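You operate a simulated robot arm through the tools that you are given. There is no shell and no other tool.

Carry out the task below with a simulated robot arm. There is one attempt and no reset: what you move stays moved.

Task
Park the head: run the wire back in, switch off, swing plate and pressure arm clear.
Fine: yellow button for the wire; roller pressure back to 0.
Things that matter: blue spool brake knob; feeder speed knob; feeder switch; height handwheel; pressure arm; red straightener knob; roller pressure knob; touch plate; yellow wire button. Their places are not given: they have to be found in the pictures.

The check looks at the end state, three seconds after you hand in, the way a careful person would. Anything else that was tipped, shoved, dropped, spilled or broken makes it a failure.

Robot
A 7-joint arm with a two-finger parallel gripper, fixed in place. Base frame: the origin is on the floor under the middle of its stand, x ahead of it, y to its left, z up. Units: m, degrees, N and s.
It reaches about 1.247 m from its shoulder. Its first joint turns from -132.0 to 132.0 degrees. Payload 3.91 kg.
The tool frame sits at the grasp point between the pads (the TCP): z along the fingers, y along the line on which they close. The tips reach 0.03 m beyond it. Largest opening 0.11 m; finger width 0.02, thickness 0.01; the body of the gripper, 0.048 by 0.112 m, starts 0.055 m behind the TCP.
Orientation is told as [roll, pitch, yaw] about the base's x, y, z axes, in that order, counted from this pose: with the fingers straight down and closing along the base's y, the tool's x points along the base's -x, its y along +y and its z along -z.

Tools
- The arm moves only by the tool nudge_tool. Its argument "increments" is a list of rows, each an object of numbers (a shift or turn left out is 0, a gripper value left out holds the last): "tx", "ty", "tz": the shift along the tool's x, y, z in cm; "rx", "ry", "rz": the turn, a rotation vector about the tool's x, y, z in degrees; "jaw": the gripper command, from -1 (fully open) to 1 (shut), values between in proportion. In form: [{"tx": .., "ty": .., "tz": .., "rx": .., "ry": .., "rz": .., "jaw": ..}, ...]. A call has 1 to 20 rows; each row shifts and turns the commanded pose from where the row before left it, along the tool's axes as they then stand. Each row takes 0.2 s and may step no farther than 0.05 m and 8.6 degrees from the row before; otherwise, or with a gripper value out of range, the whole call is refused. A pose out of reach is approached as far as the arm can. The call stops where the force on the tool passes 60 N (or 10 N more than at its start, if that is more) or the arm is blocked; 0.2 s more then pass. Each finger travels about 0.108 m/s and halts on what it meets, pressing with about 24 N; the grip force reading is that of the motor and also rises with nothing between the fingers. The clock runs only during rows and for 0.2 s after the last one: add rows that do not move to give the fingers time. It gives the time, the measured TCP pose, the force on the tool (base axes), the opening and the grip force at its end, in the units of the frame above (readings bear some noise), with the torque about the TCP (base axes, N m) and any sound that the robot's microphone picked up.
- Cameras (640 x 400 px; columns grow to the right, rows downward): "scene" is fixed at [0.0513, 0.4929, 1.513]; the picture's right is [-0.37, -0.93, 0.00], its down [-0.35, 0.14, -0.92] and it looks along [0.86, -0.34, -0.38] (base axes); focal length 214 px, centre (320, 200). "wrist" rides on the gripper at [0.072, 0.017, -0.103] in the tool frame; the picture's right is [-0.23, 0.97, 0.00], its down [-0.76, -0.18, -0.62] and it looks along [-0.61, -0.14, 0.78] (tool axes); focal length 222 px, centre (320, 200).
- capture(camera): a new picture of that camera. It takes no simulated time.
- pixel_to_xyz(camera, pixels): for up to 12 pixels [column, row] of the newest picture of that camera ("zoom" is the newest enlarged one), the place [x, y, z] in the base frame of the surface seen there, good to about 0.003 m, but the place of the scene camera against the robot may be out by one fixed shift of up to 0.012 m in any direction. It takes no simulated time.
- enlarge(camera, box): a new picture of the part [left, top, right, bottom] of that camera's present view, enlarged. It takes no simulated time.
- finish_job(): hands the job in; it is judged then, once.

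Unless the task says otherwise, let go and move clear before handing in.

The tools are called as a command line: name --argument value ..., lists and objects as JSON in quotes. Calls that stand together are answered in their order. nudge_tool: Moves the arm, as the interface text tells. Its arguments: {"type":"object","properties":{"increments":{"type":"array","items":{"type":"object","properties":{"tx":{"type":"number"},"ty":{"type":"number"},"tz":{"type":"number"},"rx":{"type":"number"},"ry":{"type":"number"},"rz":{"type":"number"},"jaw":{"type":"number"}}}}},"required":["increments"]} The other tools are called the same way: capture (camera) takes a picture; pixel_to_xyz (camera, pixels) gives the place of the surface under pixels of a picture; enlarge (camera, box) takes an enlarged picture of a part of a camera's view; finish_job () hands the job in.

At the start:

```text
time: 0.0
ee_pos: [0.5509, 0.1361, 1.4037]
tcp_rot: [-0.1, 0.0, 0.0]
force: [0.4, -0.2, -0.8]
torque: [0.0, -0.01, 0.01]
finger_gap: 0.11
finger_force: 0.0
```

scene: 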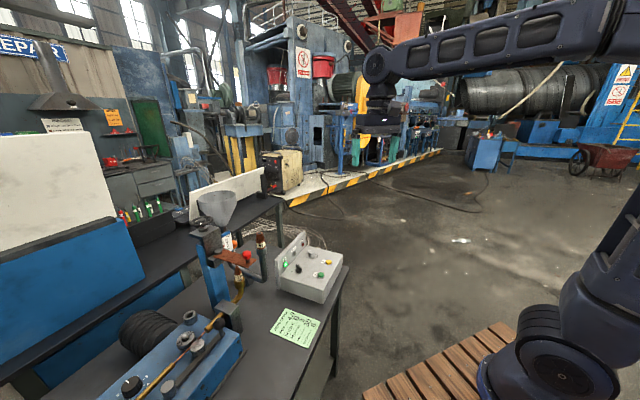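
wrist: 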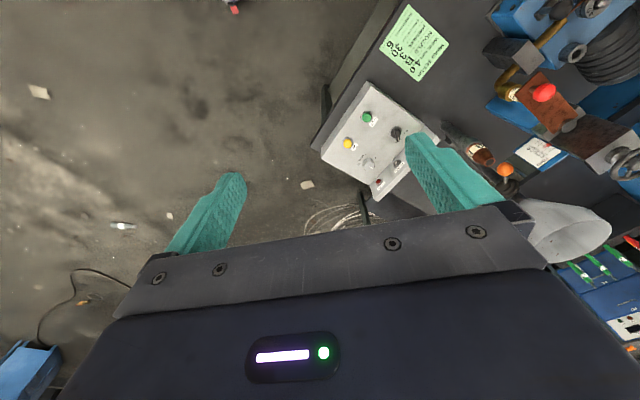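

The scene picture shows a bench with a blue stand (around 220,270), a grey control box (310,265) with buttons, and a green card (297,326). I'll enlarge these areas to find the parts.

enlarge --camera "scene" --box '[260, 220, 360, 310]'

enlarge --camera "scene" --box '[90, 190, 290, 400]'

enlarge --camera "wrist" --box '[310, 60, 450, 210]'

enlarge --camera "wrist" --box '[370, 0, 470, 90]'

enlarge --camera "wrist" --box '[440, 0, 640, 200]'

```text
4.44 times, centred on (310, 265) of scene
```

zoom: 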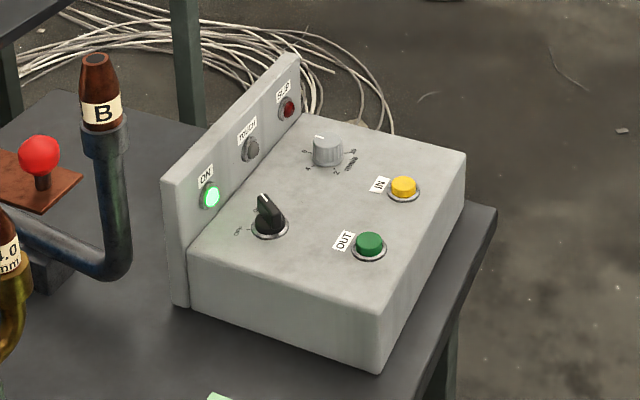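

```text
1.90 times, centred on (190, 295) of scene
```

zoom: 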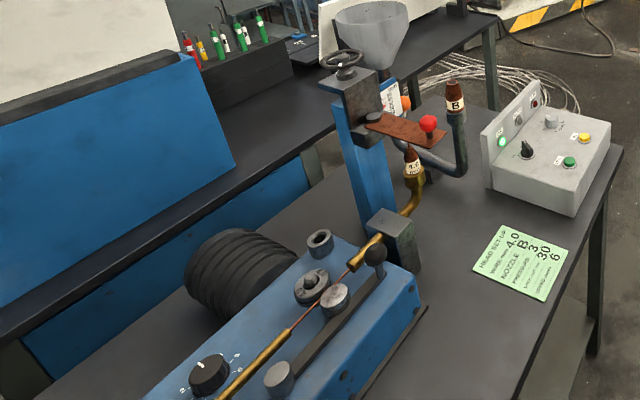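

```text
2.67 times, centred on (380, 135) of wrist
```

zoom: 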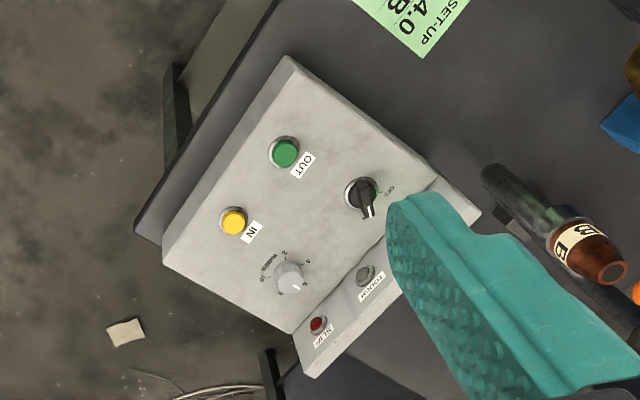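

```text
4.44 times, centred on (420, 45) of wrist
```

zoom: 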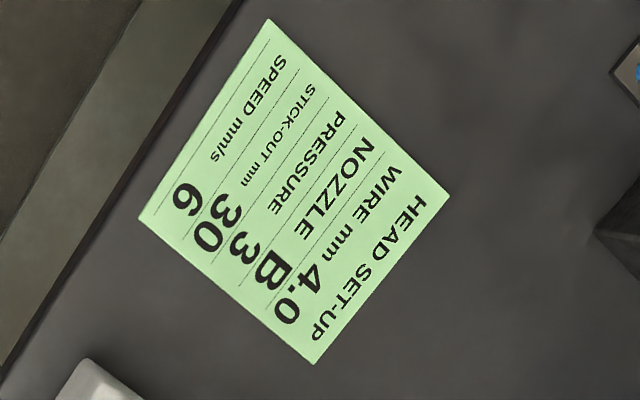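

```text
2.00 times, centred on (540, 100) of wrist
```

zoom: 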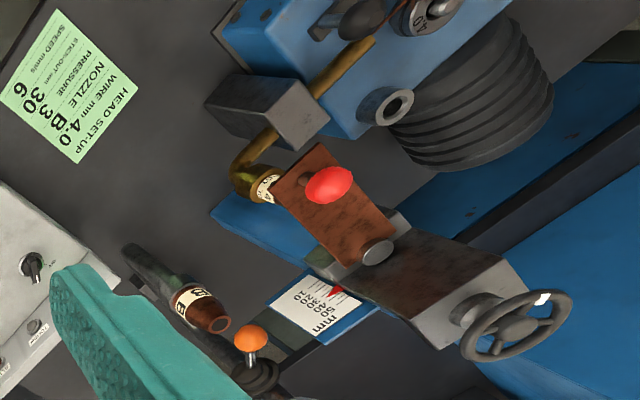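

The card at (297,326) reads wire 4.0, nozzle B, pressure 3, stick-out 30, speed 6; the panel has OUT (green), IN (yellow), a speed knob and the switch. I'll take closer views of the feeder and measure places.

enlarge --camera "scene" --box '[100, 295, 260, 400]'

enlarge --camera "scene" --box '[180, 190, 290, 300]'

pixel_to_xyz --camera "scene" --pixels '[[327, 262], [319, 275], [297, 268], [310, 254], [248, 255], [240, 258], [210, 230], [133, 385], [183, 338], [230, 313], [297, 326], [120, 340]]'

```text
3.81 times, centred on (180, 348) of scene
```

zoom: 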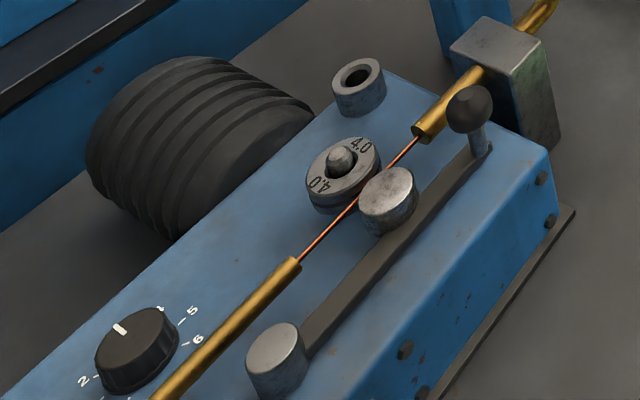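

```text
3.64 times, centred on (235, 245) of scene
```

zoom: 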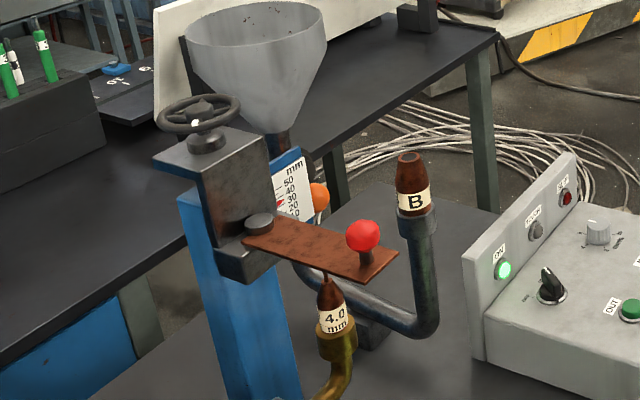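

```text
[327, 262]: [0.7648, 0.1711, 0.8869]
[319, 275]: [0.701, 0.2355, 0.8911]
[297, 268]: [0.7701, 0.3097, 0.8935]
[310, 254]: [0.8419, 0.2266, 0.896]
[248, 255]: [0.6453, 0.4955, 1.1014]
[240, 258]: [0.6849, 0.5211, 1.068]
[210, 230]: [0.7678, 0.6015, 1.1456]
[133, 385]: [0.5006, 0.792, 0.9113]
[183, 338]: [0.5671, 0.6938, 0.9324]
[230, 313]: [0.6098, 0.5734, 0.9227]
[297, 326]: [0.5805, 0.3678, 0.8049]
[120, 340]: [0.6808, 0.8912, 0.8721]
```

The feeder's pressure arm is the dark bar with ball handle (210,325), the pressure knob is black with a 0–6 scale at (133,385), and the touch plate with red ball is at (240,258). I'll move the wrist camera over the feeder for a better look at high clearance.

nudge_tool --increments '[{"tx": 1.4, "ty": 4.3}, {"tx": 1.4, "ty": 4.3}, {"tx": 1.4, "ty": 4.3}, {"tx": 1.4, "ty": 4.3}, {"tx": 1.4, "ty": 4.3}, {"tx": 1.4, "ty": 4.3}, {"tx": 1.4, "ty": 4.3}, {"tx": 1.4, "ty": 4.3}, {"tx": 1.4, "ty": 4.3}, {"tx": 1.4, "ty": 4.3}, {"tx": 1.4, "ty": 4.3}, {"tx": 1.4, "ty": 4.3}]'

capture --camera "wrist"

capture --camera "scene"

```text
time: 2.6
ee_pos: [0.3822, 0.6531, 1.4057]
tcp_rot: [0.0, -0.1, 0.0]
force: [0.6, -0.3, 0.4]
torque: [0.09, 0.04, 0.0]
finger_gap: 0.1099
finger_force: 0.0
```

```text
taken
```

wrist: 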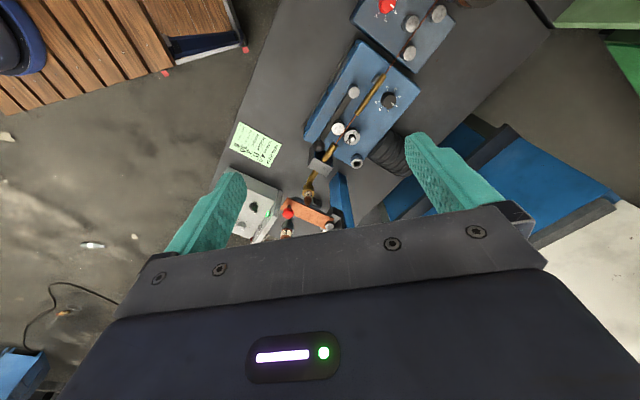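

```text
taken
```

scene: 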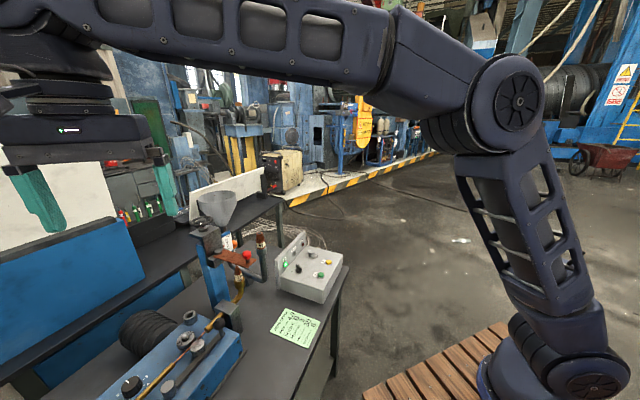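

The wrist now sees the feeder at (360,110), straightener with the red knob at (388,8), and the plate at (305,215). I'll enlarge and measure.

enlarge --camera "wrist" --box '[280, 40, 440, 200]'

pixel_to_xyz --camera "wrist" --pixels '[[388, 101], [353, 92], [338, 128], [351, 137], [357, 161], [320, 165], [310, 195], [289, 213], [328, 227], [388, 8], [410, 55], [252, 207]]'

enlarge --camera "wrist" --box '[340, 0, 500, 100]'

```text
2.50 times, centred on (360, 120) of wrist
```

zoom: 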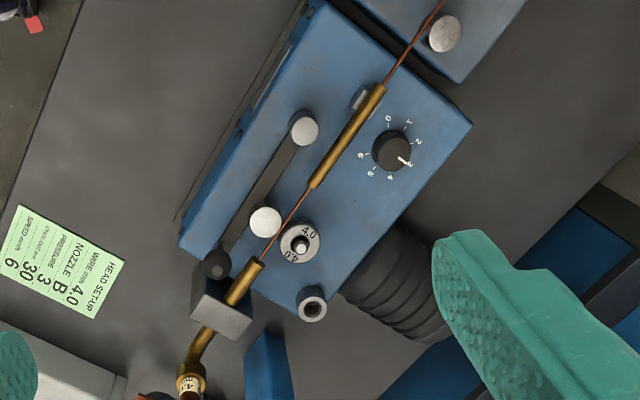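

```text
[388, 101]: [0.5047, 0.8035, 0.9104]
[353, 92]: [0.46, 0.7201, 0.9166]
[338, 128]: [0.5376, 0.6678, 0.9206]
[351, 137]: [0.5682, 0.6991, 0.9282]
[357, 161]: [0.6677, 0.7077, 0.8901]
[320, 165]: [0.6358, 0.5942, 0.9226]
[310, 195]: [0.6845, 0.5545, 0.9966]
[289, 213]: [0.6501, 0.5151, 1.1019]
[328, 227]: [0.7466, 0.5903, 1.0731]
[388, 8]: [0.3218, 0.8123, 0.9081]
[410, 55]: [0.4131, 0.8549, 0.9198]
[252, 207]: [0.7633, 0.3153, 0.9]
```

```text
4.00 times, centred on (420, 50) of wrist
```

zoom: 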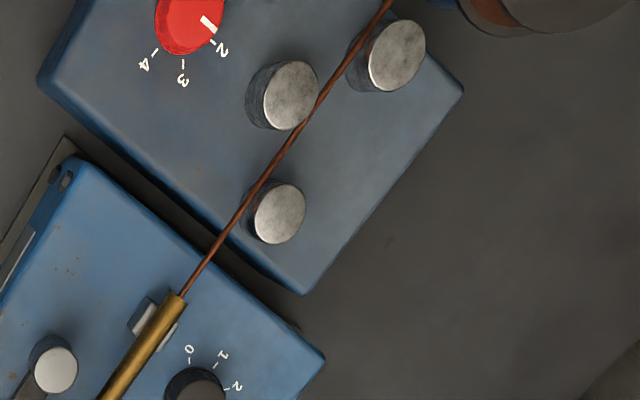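

The pressure knob (388,101) points at 3 with 0 counter-clockwise from it seen from above; the arm pivot is at (353,92), its roller at (338,128). Next I'll look closely at the control panel from above.

nudge_tool --increments '[{"tx": -1.1, "ty": -4.2, "tz": 1.1}, {"tx": -1.1, "ty": -4.2, "tz": 1.1}, {"tx": -1.1, "ty": -4.2, "tz": 1.1}, {"tx": -1.1, "ty": -4.2, "tz": 1.1}, {"tx": -1.1, "ty": -4.2, "tz": 1.1}, {"tx": -1.1, "ty": -4.2, "tz": 1.1}, {"tx": -1.1, "ty": -4.2, "tz": 1.1}, {"tx": -1.1, "ty": -4.2, "tz": 1.1}, {"tx": -1.1, "ty": -4.2, "tz": 1.1}]'

capture --camera "wrist"

capture --camera "scene"

```text
time: 4.6
ee_pos: [0.4778, 0.273, 1.3058]
tcp_rot: [-0.1, 0.0, 0.0]
force: [0.2, 0.1, 0.0]
torque: [-0.02, 0.02, 0.0]
finger_gap: 0.1099
finger_force: 0.0
```

```text
taken
```

wrist: 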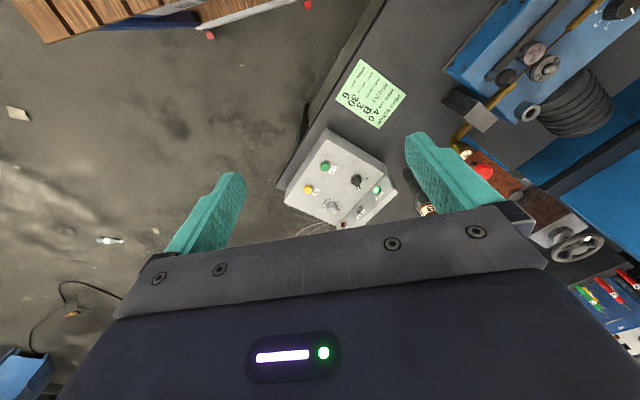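

```text
taken
```

scene: 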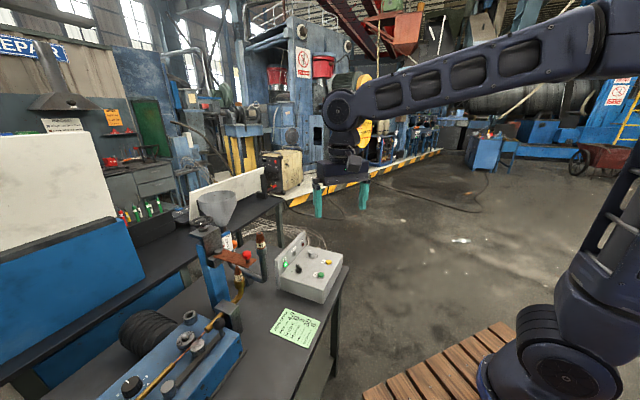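

enlarge --camera "wrist" --box '[280, 130, 400, 230]'

pixel_to_xyz --camera "wrist" --pixels '[[309, 190], [325, 167], [356, 181], [331, 208], [377, 189], [485, 171], [518, 196], [575, 245], [463, 155], [426, 208], [535, 51], [507, 77]]'

enlarge --camera "wrist" --box '[400, 110, 620, 270]'

```text
4.00 times, centred on (340, 180) of wrist
```

zoom: 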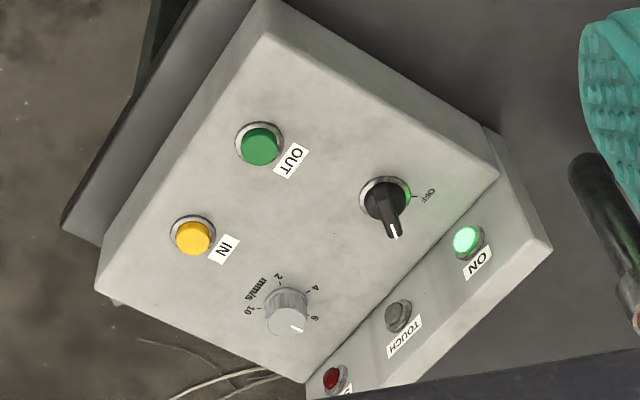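

```text
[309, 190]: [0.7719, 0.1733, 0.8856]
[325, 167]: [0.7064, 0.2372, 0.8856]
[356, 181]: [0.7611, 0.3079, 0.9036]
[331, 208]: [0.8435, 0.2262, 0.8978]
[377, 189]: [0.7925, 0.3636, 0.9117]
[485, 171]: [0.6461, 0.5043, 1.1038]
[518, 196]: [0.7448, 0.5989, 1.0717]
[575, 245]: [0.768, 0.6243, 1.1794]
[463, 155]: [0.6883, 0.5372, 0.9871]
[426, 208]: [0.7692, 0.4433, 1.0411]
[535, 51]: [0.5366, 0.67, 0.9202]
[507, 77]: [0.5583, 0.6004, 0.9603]
```

```text
2.50 times, centred on (510, 190) of wrist
```

zoom: 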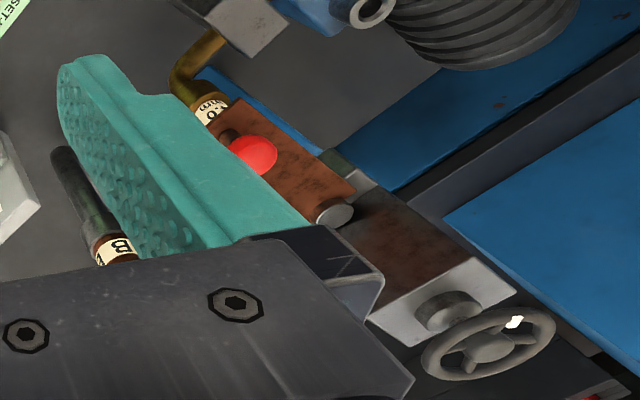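

Panel: IN button (309,190) at about (0.772,0.173,0.886), switch (356,181) pointing away from OFF, speed knob about 6, ON lamp lit. I'll close the jaws and move above the yellow IN button.

nudge_tool --increments '[{"jaw": 1}, {"tx": -3.27, "ty": -1.11, "tz": 2.84}, {"tx": -3.27, "ty": -1.11, "tz": 2.84}, {"tx": -3.27, "ty": -1.11, "tz": 2.84}, {"tx": -3.27, "ty": -1.11, "tz": 2.84}, {"tx": -3.27, "ty": -1.11, "tz": 2.84}, {"tx": -3.27, "ty": -1.11, "tz": 2.84}, {"tx": -3.27, "ty": -1.11, "tz": 2.84}, {"tx": -3.27, "ty": -1.11, "tz": 2.84}, {"tx": -3.27, "ty": -1.11, "tz": 2.84}, {}]'

capture --camera "wrist"

capture --camera "scene"

```text
time: 7.0
ee_pos: [0.7744, 0.1748, 1.0499]
tcp_rot: [-0.1, 0.0, -0.1]
force: [-0.3, 0.5, 0.1]
torque: [0.03, 0.0, 0.02]
finger_gap: 0.0001
finger_force: 24.0
```

```text
taken
```

wrist: 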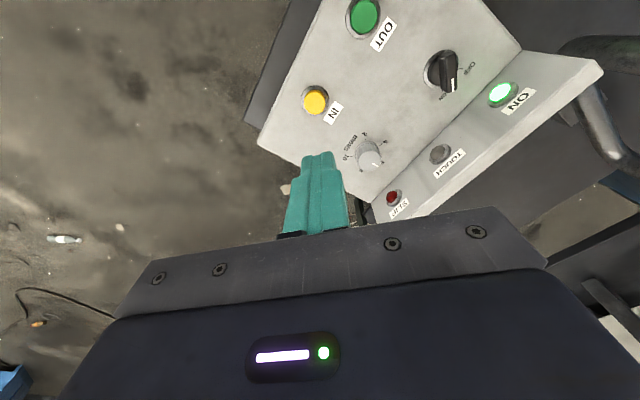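

```text
taken
```

scene: 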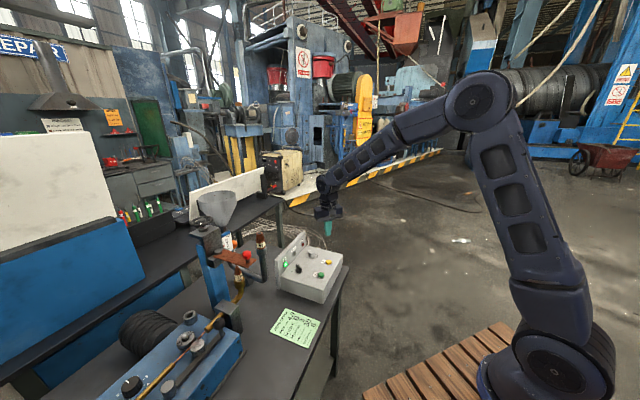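

enlarge --camera "wrist" --box '[280, 0, 560, 220]'

pixel_to_xyz --camera "wrist" --pixels '[[316, 101], [311, 95], [300, 120], [362, 15], [440, 70], [452, 62], [369, 160], [501, 93], [600, 72], [520, 45], [455, 100], [320, 155]]'

```text
1.82 times, centred on (420, 110) of wrist
```

zoom: 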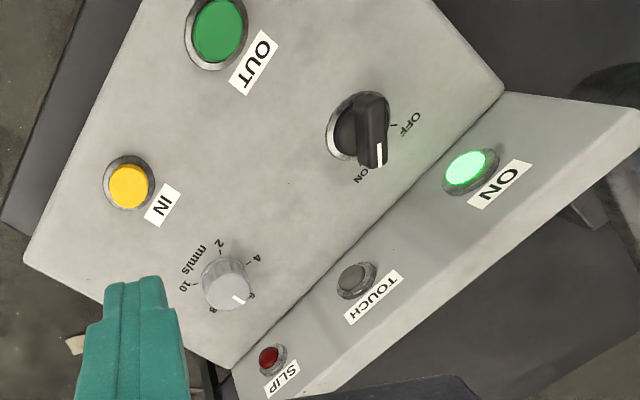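

```text
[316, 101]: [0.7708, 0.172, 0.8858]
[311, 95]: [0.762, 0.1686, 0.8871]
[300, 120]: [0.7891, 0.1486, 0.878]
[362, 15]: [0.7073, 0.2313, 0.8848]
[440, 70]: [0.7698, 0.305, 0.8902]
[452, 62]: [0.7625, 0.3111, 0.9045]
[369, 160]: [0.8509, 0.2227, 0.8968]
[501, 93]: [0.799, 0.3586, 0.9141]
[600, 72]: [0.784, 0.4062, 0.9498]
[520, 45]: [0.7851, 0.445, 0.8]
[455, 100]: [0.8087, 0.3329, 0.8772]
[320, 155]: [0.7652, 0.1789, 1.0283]
```

The button top sits at about (0.770,0.172,0.887) on a panel top at z 0.878, and the switch marker is at ON. I'll descend over the button and press in small steps.

nudge_tool --increments '[{"tx": 0.4, "ty": -0.25, "tz": 4}, {"tz": 4}, {"tz": 3}, {"tz": 1.2}, {}]'

enlarge --camera "wrist" --box '[240, 0, 480, 200]'

enlarge --camera "scene" --box '[260, 190, 360, 310]'

```text
time: 8.2
ee_pos: [0.7705, 0.1735, 0.9263]
tcp_rot: [0.0, 0.0, 0.0]
force: [-0.6, 0.1, -0.1]
torque: [0.0, 0.01, 0.01]
finger_gap: 0.0
finger_force: 23.8
```

```text
2.00 times, centred on (360, 100) of wrist
```

zoom: 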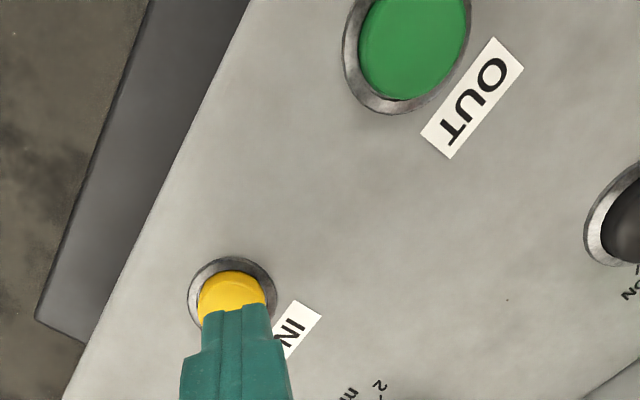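

```text
3.33 times, centred on (310, 250) of scene
```

zoom: 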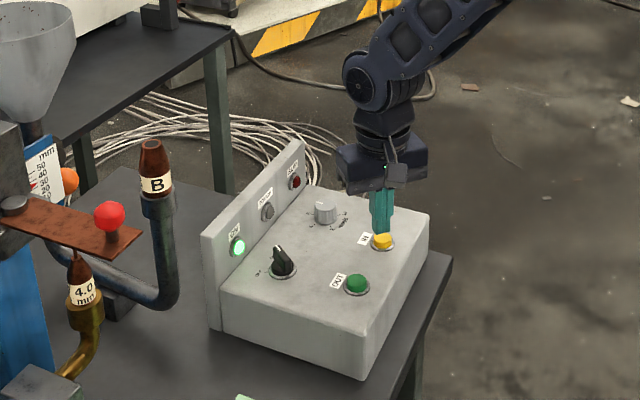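

The closed fingers are directly over the IN button. I'll press down in small steps and read the force.

nudge_tool --increments '[{"tz": 0.4}, {"tz": 0.3}, {"tz": 0.2}, {"tz": 0.2}, {"tz": 0.1}]'

enlarge --camera "scene" --box '[180, 190, 360, 310]'

```text
time: 9.4
ee_pos: [0.7704, 0.1734, 0.9158]
tcp_rot: [0.1, -0.1, -0.1]
force: [-0.4, -0.6, 1.9]
torque: [-0.02, -0.04, 0.04]
finger_gap: 0.0002
finger_force: 24.2
```

```text
3.33 times, centred on (270, 250) of scene
```

zoom: 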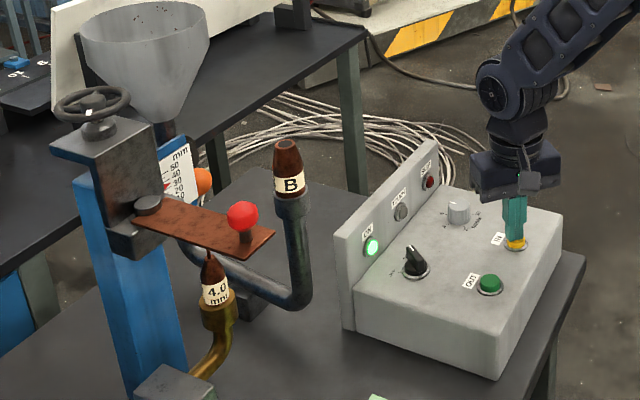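

Contact has begun with about 2 N at z 0.916. I'll press a bit farther and listen/look for the wire moving.

nudge_tool --increments '[{"tz": 0.15}, {"tz": 0.15}, {}]'

enlarge --camera "scene" --box '[215, 240, 275, 290]'

```text
time: 10.2
ee_pos: [0.7707, 0.1733, 0.9116]
tcp_rot: [-0.1, 0.0, -0.1]
force: [3.5, 0.9, 7.6]
torque: [0.02, -0.1, -0.03]
finger_gap: 0.0
finger_force: 23.8
heard: click
```

```text
8.00 times, centred on (245, 265) of scene
```

zoom: 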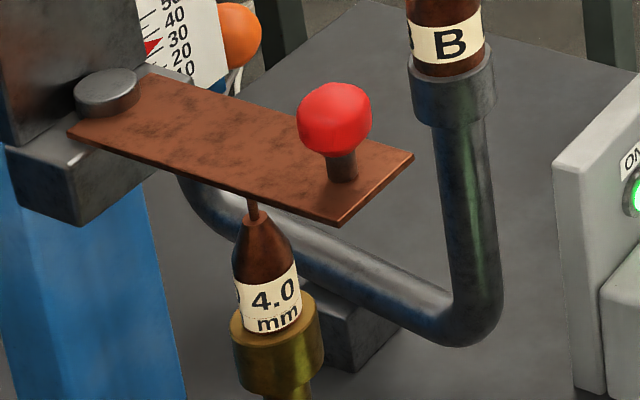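

A click was heard with 7.6 N on the button; the wire still shows at (252,210) of the zoom. I'll hold for a second and compare.

nudge_tool --increments '[{}, {}, {}, {}, {}]'

enlarge --camera "scene" --box '[215, 240, 275, 290]'

enlarge --camera "scene" --box '[180, 190, 360, 310]'

```text
time: 11.4
ee_pos: [0.7705, 0.1725, 0.9112]
tcp_rot: [0.0, 0.1, 0.0]
force: [2.7, 1.9, 9.2]
torque: [0.02, -0.05, 0.04]
finger_gap: 0.0002
finger_force: 23.7
```

```text
8.00 times, centred on (245, 265) of scene
```

zoom: 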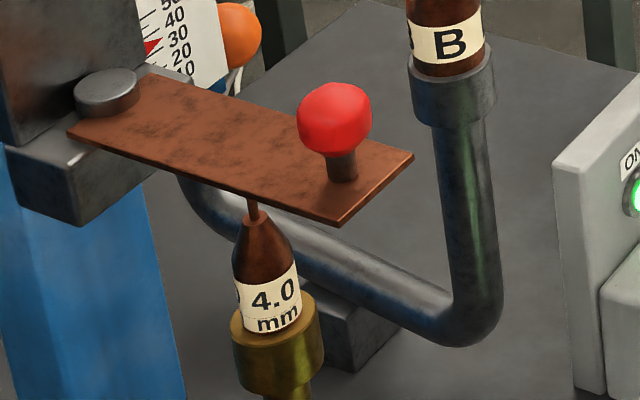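

```text
3.33 times, centred on (270, 250) of scene
```

zoom: 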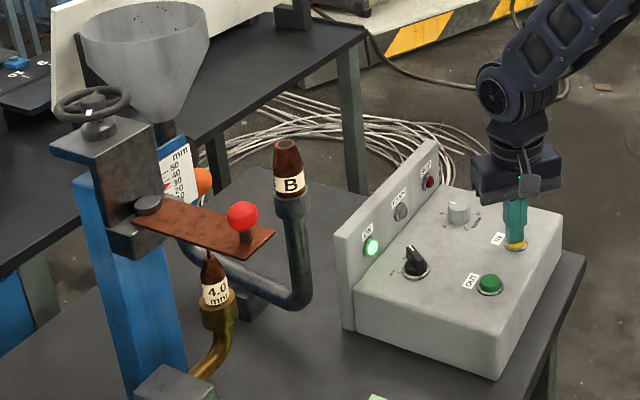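

No visible change yet, but the wire tip is hidden behind the plate's edge. I'll check the feed roller's markings at (183,338) before and after a longer hold.

enlarge --camera "scene" --box '[160, 300, 220, 360]'

nudge_tool --increments '[{}, {}, {}, {}, {}, {}, {}, {}]'

enlarge --camera "scene" --box '[160, 300, 220, 360]'

enlarge --camera "scene" --box '[215, 240, 275, 290]'

```text
6.67 times, centred on (190, 330) of scene
```

zoom: 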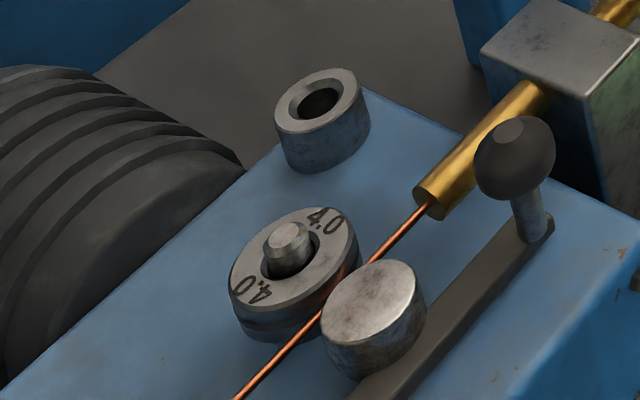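

```text
time: 13.2
ee_pos: [0.7697, 0.1732, 0.9118]
tcp_rot: [0.0, -0.1, 0.0]
force: [0.2, 0.4, 9.3]
torque: [0.01, 0.0, -0.02]
finger_gap: 0.0
finger_force: 24.6
```

```text
6.67 times, centred on (190, 330) of scene
```

zoom: 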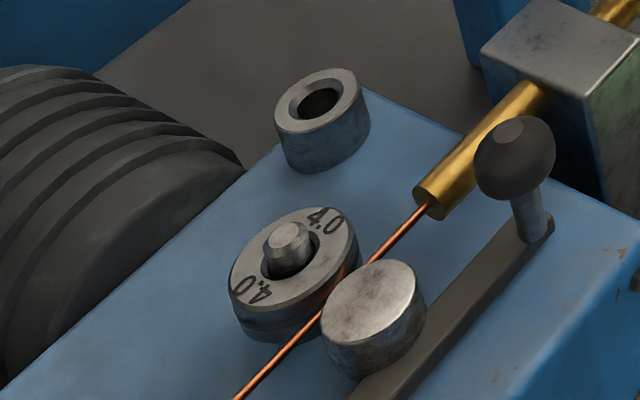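

```text
8.00 times, centred on (245, 265) of scene
```

zoom: 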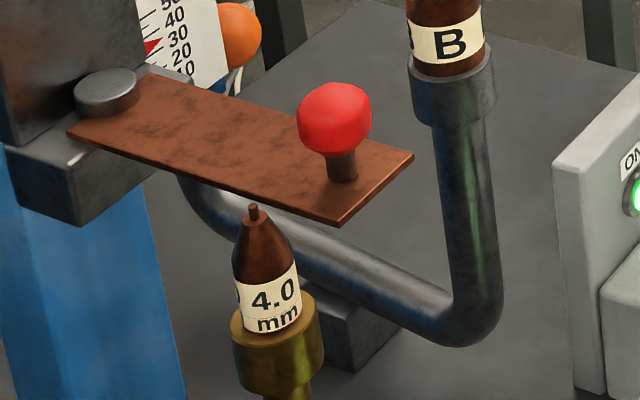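

The wire is retracting: its tip is now a short stub at (252,208) above the nozzle. I'll hold on a little longer.

nudge_tool --increments '[{}, {}, {}, {}]'

enlarge --camera "scene" --box '[215, 240, 275, 290]'

```text
time: 14.2
ee_pos: [0.7702, 0.1723, 0.9116]
tcp_rot: [0.0, 0.0, 0.0]
force: [-0.9, -0.3, 8.7]
torque: [0.0, 0.05, -0.04]
finger_gap: 0.0002
finger_force: 23.6
```

```text
8.00 times, centred on (245, 265) of scene
```

zoom: 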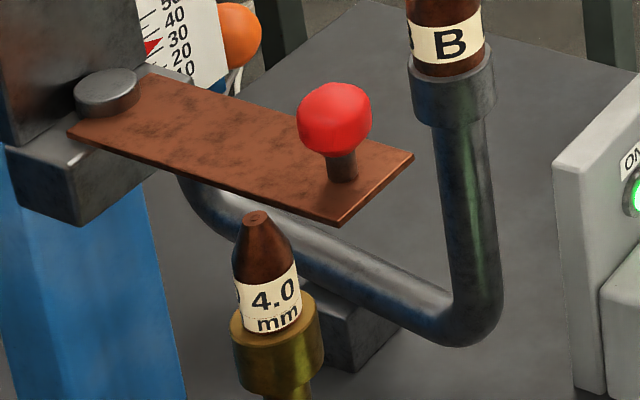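

The stub is gone or flush at the nozzle's top (252,215). I'll look closer before deciding whether to hold any longer.

enlarge --camera "scene" --box '[238, 262, 254, 272]'

nudge_tool --increments '[{}]'

enlarge --camera "scene" --box '[238, 262, 254, 272]'

```text
16.00 times, centred on (246, 267) of scene
```

zoom: 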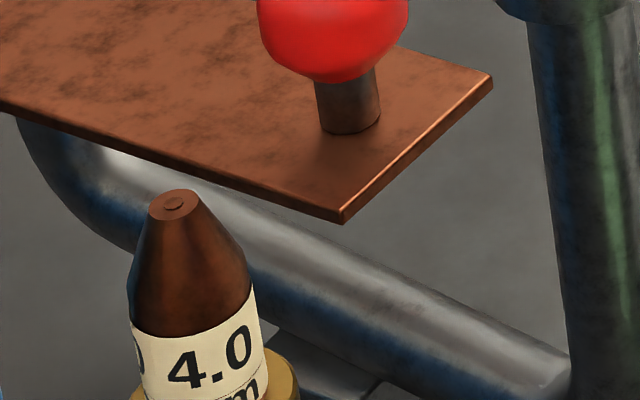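

```text
time: 14.6
ee_pos: [0.7704, 0.172, 0.9125]
tcp_rot: [0.0, 0.1, 0.1]
force: [-1.1, -0.3, 8.2]
torque: [0.0, 0.03, -0.02]
finger_gap: 0.0
finger_force: 24.4
```

```text
16.00 times, centred on (246, 267) of scene
```

zoom: 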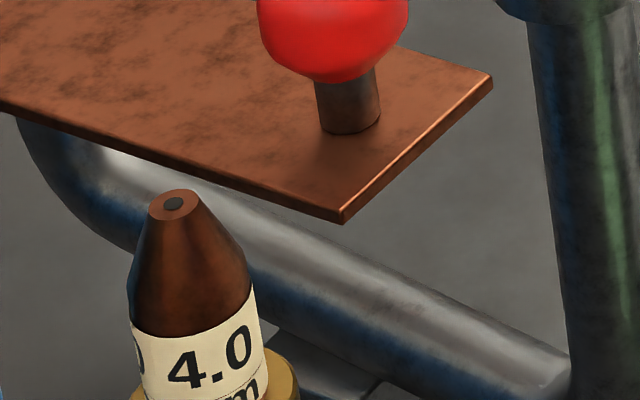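

The bore now shows dark at (174,203), so the wire end is just inside the nozzle. I'll hold one moment more for a clear margin, then release and rise.

nudge_tool --increments '[{}, {"tz": -0.6}, {"tz": -2}, {"tz": -4}, {"tz": -4}, {}]'

enlarge --camera "scene" --box '[238, 262, 254, 272]'

capture --camera "wrist"

enlarge --camera "scene" --box '[260, 210, 360, 310]'

```text
time: 16.0
ee_pos: [0.7696, 0.1714, 1.0202]
tcp_rot: [0.0, -0.1, 0.0]
force: [0.0, 0.3, -1.2]
torque: [0.0, 0.0, 0.01]
finger_gap: 0.0
finger_force: 23.8
```

```text
16.00 times, centred on (246, 267) of scene
```

zoom: 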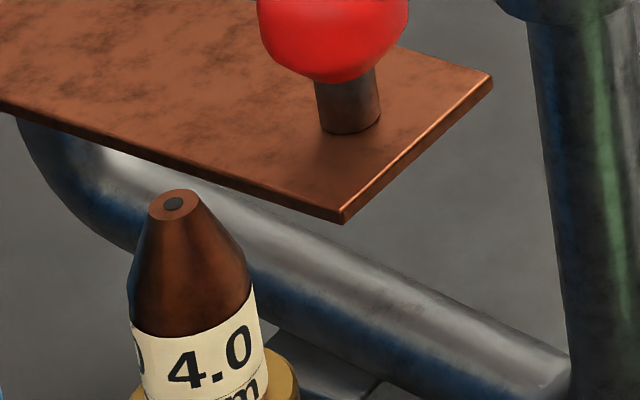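

```text
taken
```

wrist: 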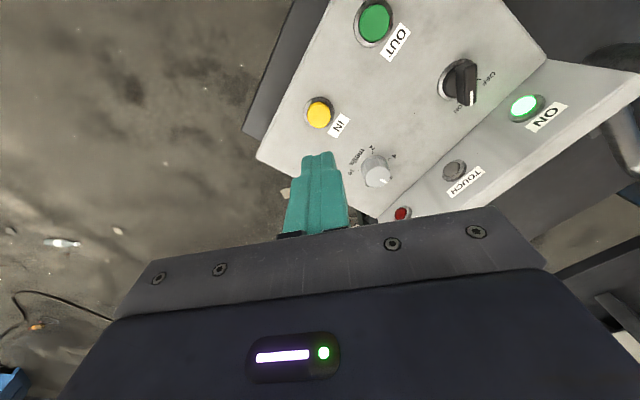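

```text
4.00 times, centred on (310, 260) of scene
```

zoom: 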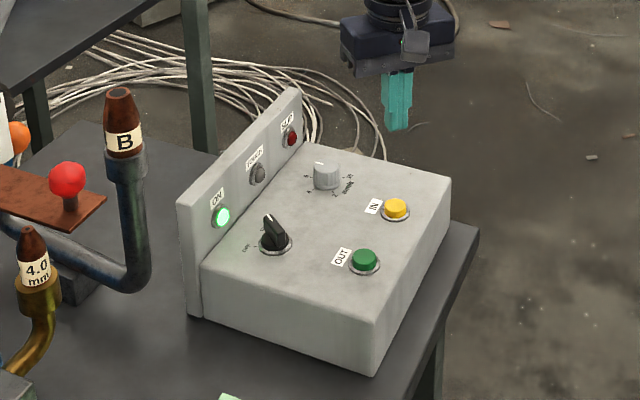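

The wire end sits inside the nozzle, and the IN button is back up at (319,112). Next is the switch at (458,82): I'll look at its handle closely.

enlarge --camera "wrist" --box '[420, 40, 520, 120]'

pixel_to_xyz --camera "wrist" --pixels '[[461, 66], [466, 80], [471, 100], [470, 88], [445, 82], [462, 97], [486, 75], [441, 75], [466, 106], [480, 80], [560, 70], [520, 130]]'

```text
5.00 times, centred on (470, 80) of wrist
```

zoom: 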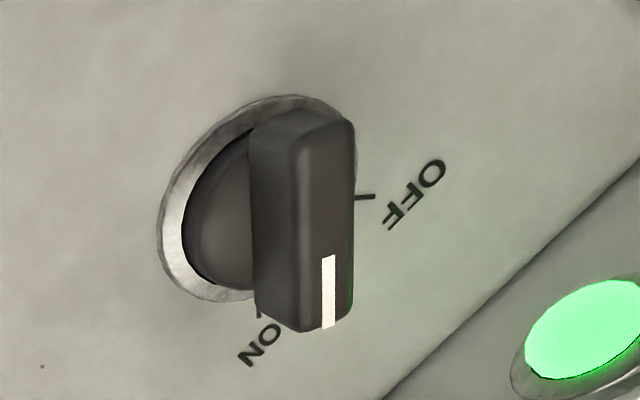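

```text
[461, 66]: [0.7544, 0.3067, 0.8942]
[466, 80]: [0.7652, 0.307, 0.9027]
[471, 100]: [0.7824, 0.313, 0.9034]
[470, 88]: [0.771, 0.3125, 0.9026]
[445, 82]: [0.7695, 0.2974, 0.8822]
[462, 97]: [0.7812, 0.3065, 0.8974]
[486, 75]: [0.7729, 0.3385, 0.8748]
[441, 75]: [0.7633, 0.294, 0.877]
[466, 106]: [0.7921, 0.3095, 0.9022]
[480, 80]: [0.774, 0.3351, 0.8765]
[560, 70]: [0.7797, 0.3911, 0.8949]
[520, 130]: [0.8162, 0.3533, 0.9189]
```

The handle is a bar (zoom 253–355 wide, 110–330 long) whose white mark points to ON, OFF being the tick at (365,196), counter-clockwise seen from above. I'll measure the bar's axis and the back plate top.

pixel_to_xyz --camera "zoom" --pixels '[[328, 262], [328, 320], [320, 135], [300, 130], [300, 310], [345, 140], [345, 310], [365, 196], [262, 312], [180, 250], [240, 108], [215, 290]]'

pixel_to_xyz --camera "scene" --pixels '[[306, 232], [295, 245], [284, 257], [279, 262], [296, 268]]'

```text
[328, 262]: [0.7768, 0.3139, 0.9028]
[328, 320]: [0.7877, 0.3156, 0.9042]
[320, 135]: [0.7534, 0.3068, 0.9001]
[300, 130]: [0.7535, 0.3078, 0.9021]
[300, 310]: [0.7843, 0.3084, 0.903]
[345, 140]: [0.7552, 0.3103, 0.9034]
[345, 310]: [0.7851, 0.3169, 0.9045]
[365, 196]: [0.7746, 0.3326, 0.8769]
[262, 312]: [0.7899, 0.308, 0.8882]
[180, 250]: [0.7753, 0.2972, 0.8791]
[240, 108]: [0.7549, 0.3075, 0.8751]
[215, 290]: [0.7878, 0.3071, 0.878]
```

```text
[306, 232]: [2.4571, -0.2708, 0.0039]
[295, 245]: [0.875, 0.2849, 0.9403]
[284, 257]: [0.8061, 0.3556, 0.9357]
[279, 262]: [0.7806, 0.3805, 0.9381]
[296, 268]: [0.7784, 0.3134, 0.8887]
```

The bar's axis lies about 10° from +x, centre near (0.7705,0.3115), top z 0.903, with ON near 10° and OFF near 80°; the back plate top is about 0.94–0.95. I'll go above it with the jaws slightly open and turned 10°.

nudge_tool --increments '[{"ty": 4.67, "tx": -0.1, "jaw": 0.27}, {"ty": 4.67}, {"ty": 4.67}, {"rz": -8.0}, {"rz": -2.0}, {"tz": 3.0}, {"tz": 3.0}, {}]'

capture --camera "wrist"

enlarge --camera "scene" --box '[260, 210, 360, 310]'

```text
time: 17.8
ee_pos: [0.7726, 0.3134, 0.9602]
tcp_rot: [-0.1, 0.1, 10.0]
force: [-0.1, 0.1, -0.8]
torque: [0.02, 0.0, 0.01]
finger_gap: 0.0404
finger_force: 0.0
```

```text
taken
```

wrist: 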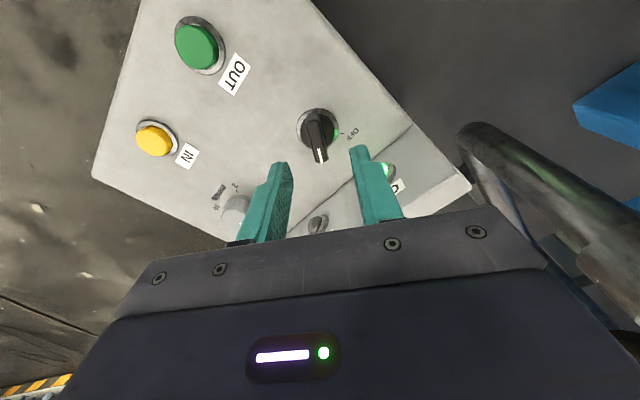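

```text
4.00 times, centred on (310, 260) of scene
```

zoom: 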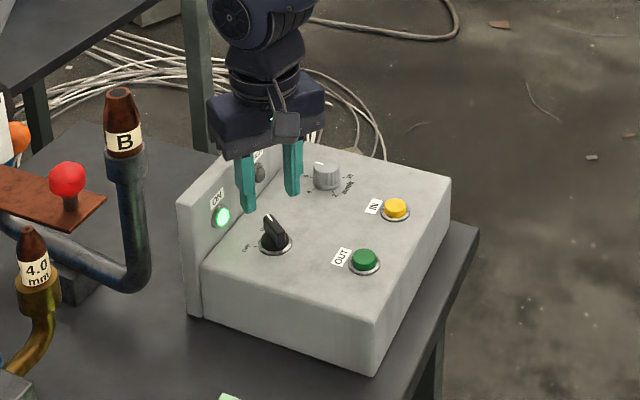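

The fingers straddle the switch line; the bar at (320,140) is straight between them in direction. I'll re-measure the bar from this pose.

enlarge --camera "wrist" --box '[260, 80, 420, 200]'

pixel_to_xyz --camera "wrist" --pixels '[[320, 159], [318, 140], [314, 118], [321, 148], [281, 163], [358, 148], [455, 190], [468, 184]]'

```text
3.33 times, centred on (340, 140) of wrist
```

zoom: 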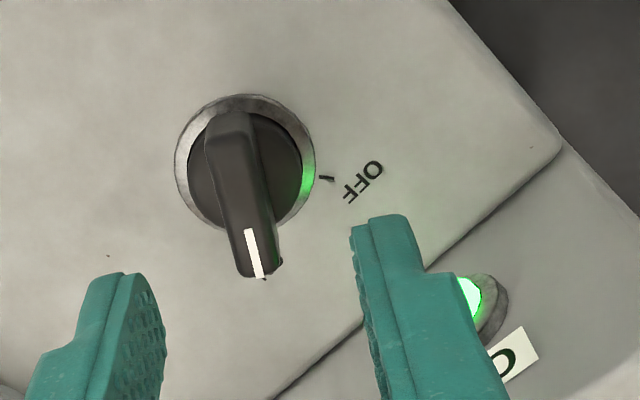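

```text
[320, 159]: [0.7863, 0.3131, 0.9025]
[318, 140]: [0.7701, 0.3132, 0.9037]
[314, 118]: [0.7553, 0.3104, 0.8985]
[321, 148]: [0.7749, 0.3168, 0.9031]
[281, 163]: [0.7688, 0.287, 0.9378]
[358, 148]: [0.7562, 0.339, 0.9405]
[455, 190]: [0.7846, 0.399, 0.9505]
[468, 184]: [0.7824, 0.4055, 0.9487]
```

The bar is centred between the fingers within about 2 mm. I'll lower until the tips are around z 0.89 and close gently on it.

nudge_tool --increments '[{"tx": 0.15, "ty": -0.1, "tz": 2.0}, {"tz": 1.5}, {"tz": 0.6}, {}]'

capture --camera "wrist"

enlarge --camera "scene" --box '[260, 210, 360, 310]'

```text
time: 18.8
ee_pos: [0.7721, 0.311, 0.9166]
tcp_rot: [-0.1, 0.0, 10.0]
force: [0.5, -0.5, 0.4]
torque: [0.01, -0.03, 0.03]
finger_gap: 0.0401
finger_force: 0.1
```

```text
taken
```

wrist: 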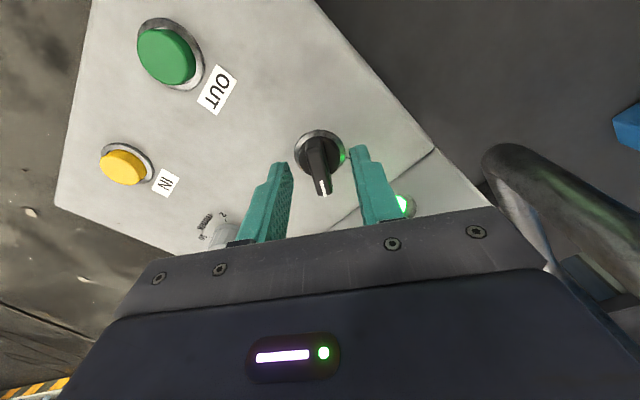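

```text
4.00 times, centred on (310, 260) of scene
```

zoom: 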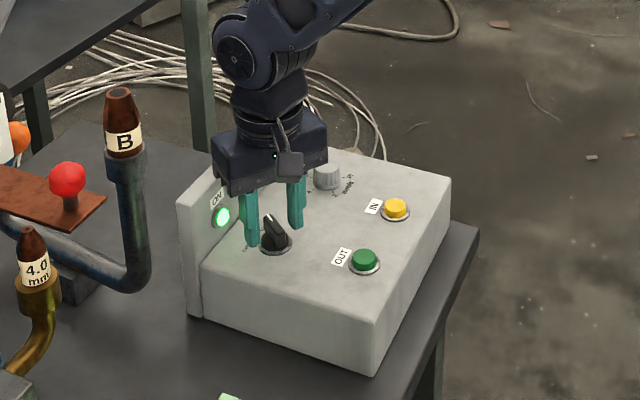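

The bar sits between the pads (320,168). I'll close on it.

nudge_tool --increments '[{"jaw": 1}, {}, {}]'

capture --camera "wrist"

```text
time: 19.6
ee_pos: [0.7714, 0.3108, 0.9166]
tcp_rot: [0.1, 0.1, 10.0]
force: [-0.5, -3.3, -2.3]
torque: [-0.06, -0.11, 0.01]
finger_gap: 0.0108
finger_force: 44.6
```

```text
taken
```

wrist: 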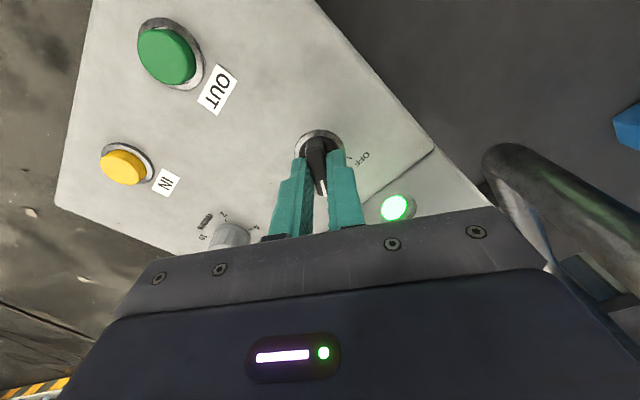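

The bar is held (gap 0.0108). I'll turn counter-clockwise toward OFF in steps.

nudge_tool --increments '[{"rz": -8}, {"rz": -8}, {"rz": -8}, {"rz": -8}]'

capture --camera "wrist"

```text
time: 20.6
ee_pos: [0.771, 0.3127, 0.9182]
tcp_rot: [0.0, 0.0, 42.1]
force: [10.1, 8.0, 5.8]
torque: [-0.19, 0.21, 0.01]
finger_gap: 0.0107
finger_force: 45.5
```

```text
taken
```

wrist: 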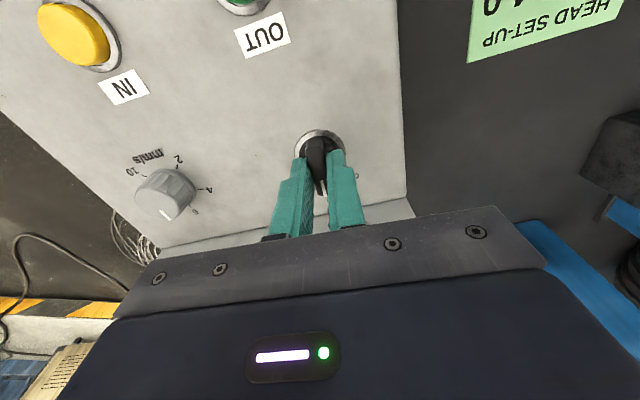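

The switch is turning (yaw 42°) with about 13 N of side force toward +x+y, so I'll shift a touch that way and continue the turn.

nudge_tool --increments '[{"tx": -0.15, "rz": -8}, {"rz": -8}, {"rz": -8}, {"rz": -7}, {}]'

capture --camera "wrist"

enlarge --camera "scene" --box '[260, 210, 360, 310]'

```text
time: 21.8
ee_pos: [0.7695, 0.3116, 0.9175]
tcp_rot: [0.1, 0.0, 73.2]
force: [-8.6, -4.7, 24.1]
torque: [-0.87, 0.48, 0.01]
finger_gap: 0.0109
finger_force: 44.9
```

```text
taken
```

wrist: 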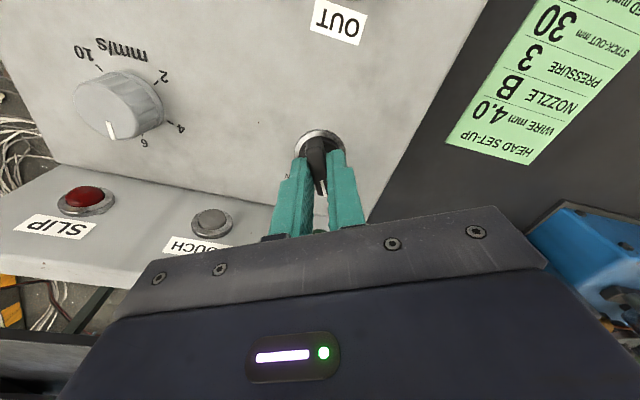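

```text
4.00 times, centred on (310, 260) of scene
```

zoom: 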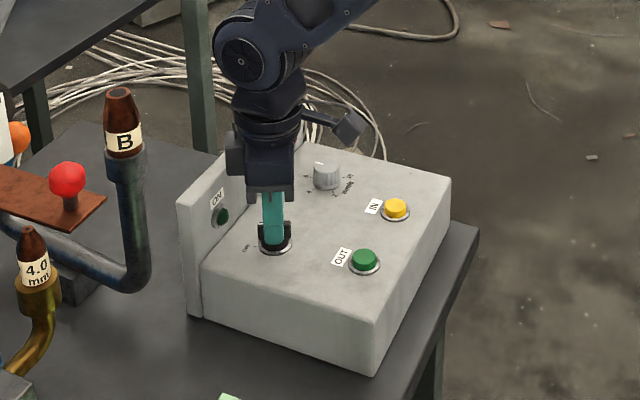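

The ON lamp is now dark (218,216 in the zoom), so the switch is at or near OFF, but there's 24 N of vertical load. I'll open the jaws and rise to look.

nudge_tool --increments '[{"jaw": 0.27}, {}, {}]'

nudge_tool --increments '[{"tz": -1.5}, {"tz": -3}, {"tz": -4}, {}]'

capture --camera "wrist"

enlarge --camera "scene" --box '[260, 210, 360, 310]'

```text
time: 22.6
ee_pos: [0.7718, 0.3105, 0.9166]
tcp_rot: [0.0, 0.0, 73.0]
force: [-0.1, 0.9, -0.1]
torque: [0.01, -0.02, -0.01]
finger_gap: 0.0402
finger_force: 0.0
```

```text
time: 23.6
ee_pos: [0.768, 0.3128, 1.0015]
tcp_rot: [0.0, 0.1, 73.0]
force: [0.4, 0.8, 0.6]
torque: [0.01, 0.03, 0.02]
finger_gap: 0.0401
finger_force: 0.0
```

```text
taken
```

wrist: 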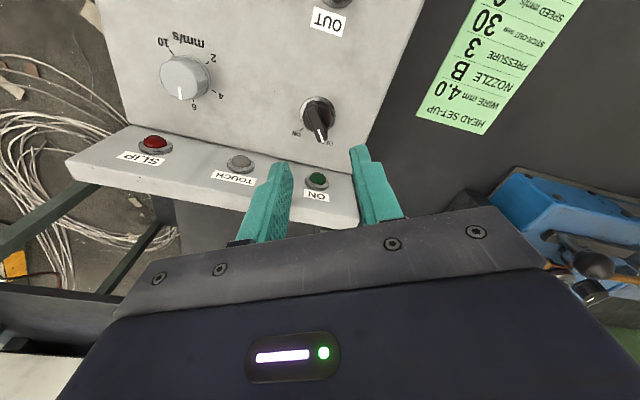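

```text
4.00 times, centred on (310, 260) of scene
```

zoom: 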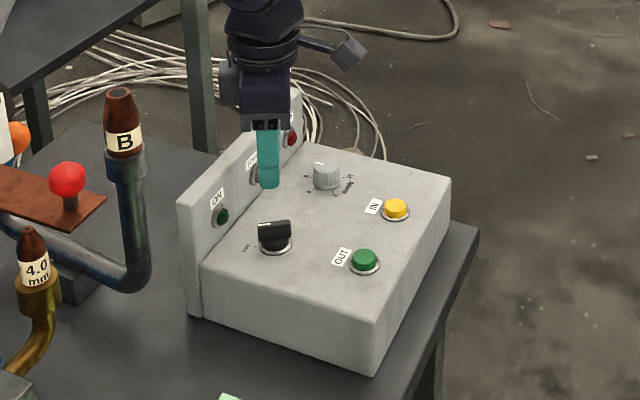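

enlarge --camera "wrist" --box '[270, 70, 380, 190]'

enlarge --camera "scene" --box '[280, 250, 320, 285]'

enlarge --camera "scene" --box '[238, 262, 254, 272]'

```text
3.33 times, centred on (325, 130) of wrist
```

zoom: 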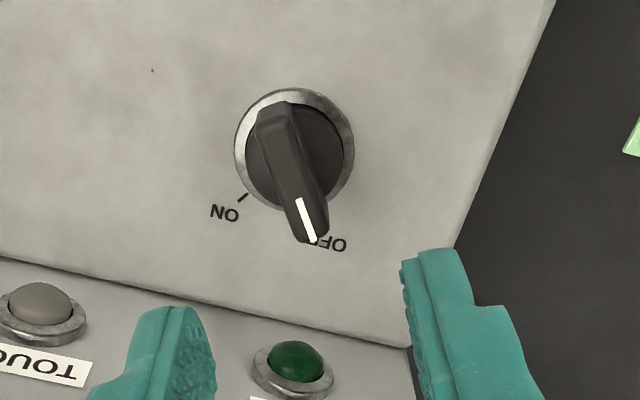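

```text
11.43 times, centred on (300, 268) of scene
```

zoom: 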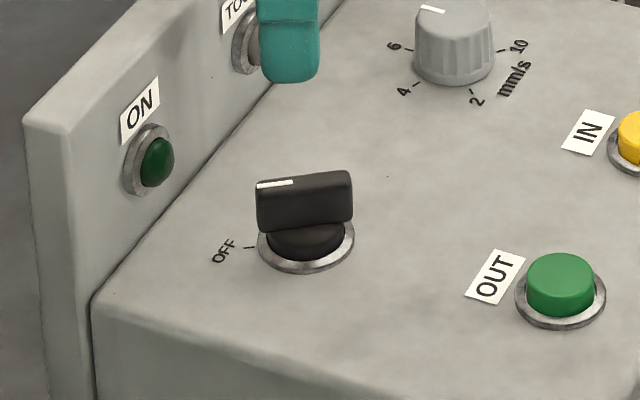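

```text
16.00 times, centred on (246, 267) of scene
```

zoom: 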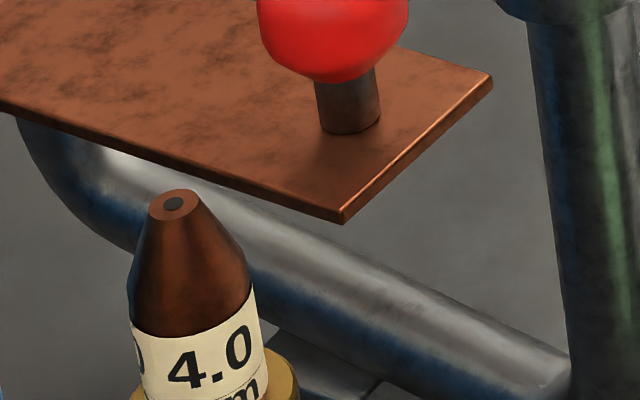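

The switch bar points at OFF and the ON lamp is dark; the wire end stays inside the nozzle. Now I'll raise and go to the feeder's pressure knob, path first up, then −x, then +y.

nudge_tool --increments '[{"tz": -5, "rz": 8}, {"tz": -5, "rz": 8}, {"tz": -5, "rz": 8}, {"tz": -5, "rz": 8}, {"tz": -5, "rz": 8}, {"tz": -5, "rz": 8}, {"rz": 8}, {"rz": 8}, {"rz": 9}, {"tx": 5}, {"tx": 5}, {"tx": 5}, {"tx": 5}, {"tx": 5}, {"tx": 5}, {"tx": 5}]'

```text
refused: row 9 steps farther than a row can; nothing moved
```

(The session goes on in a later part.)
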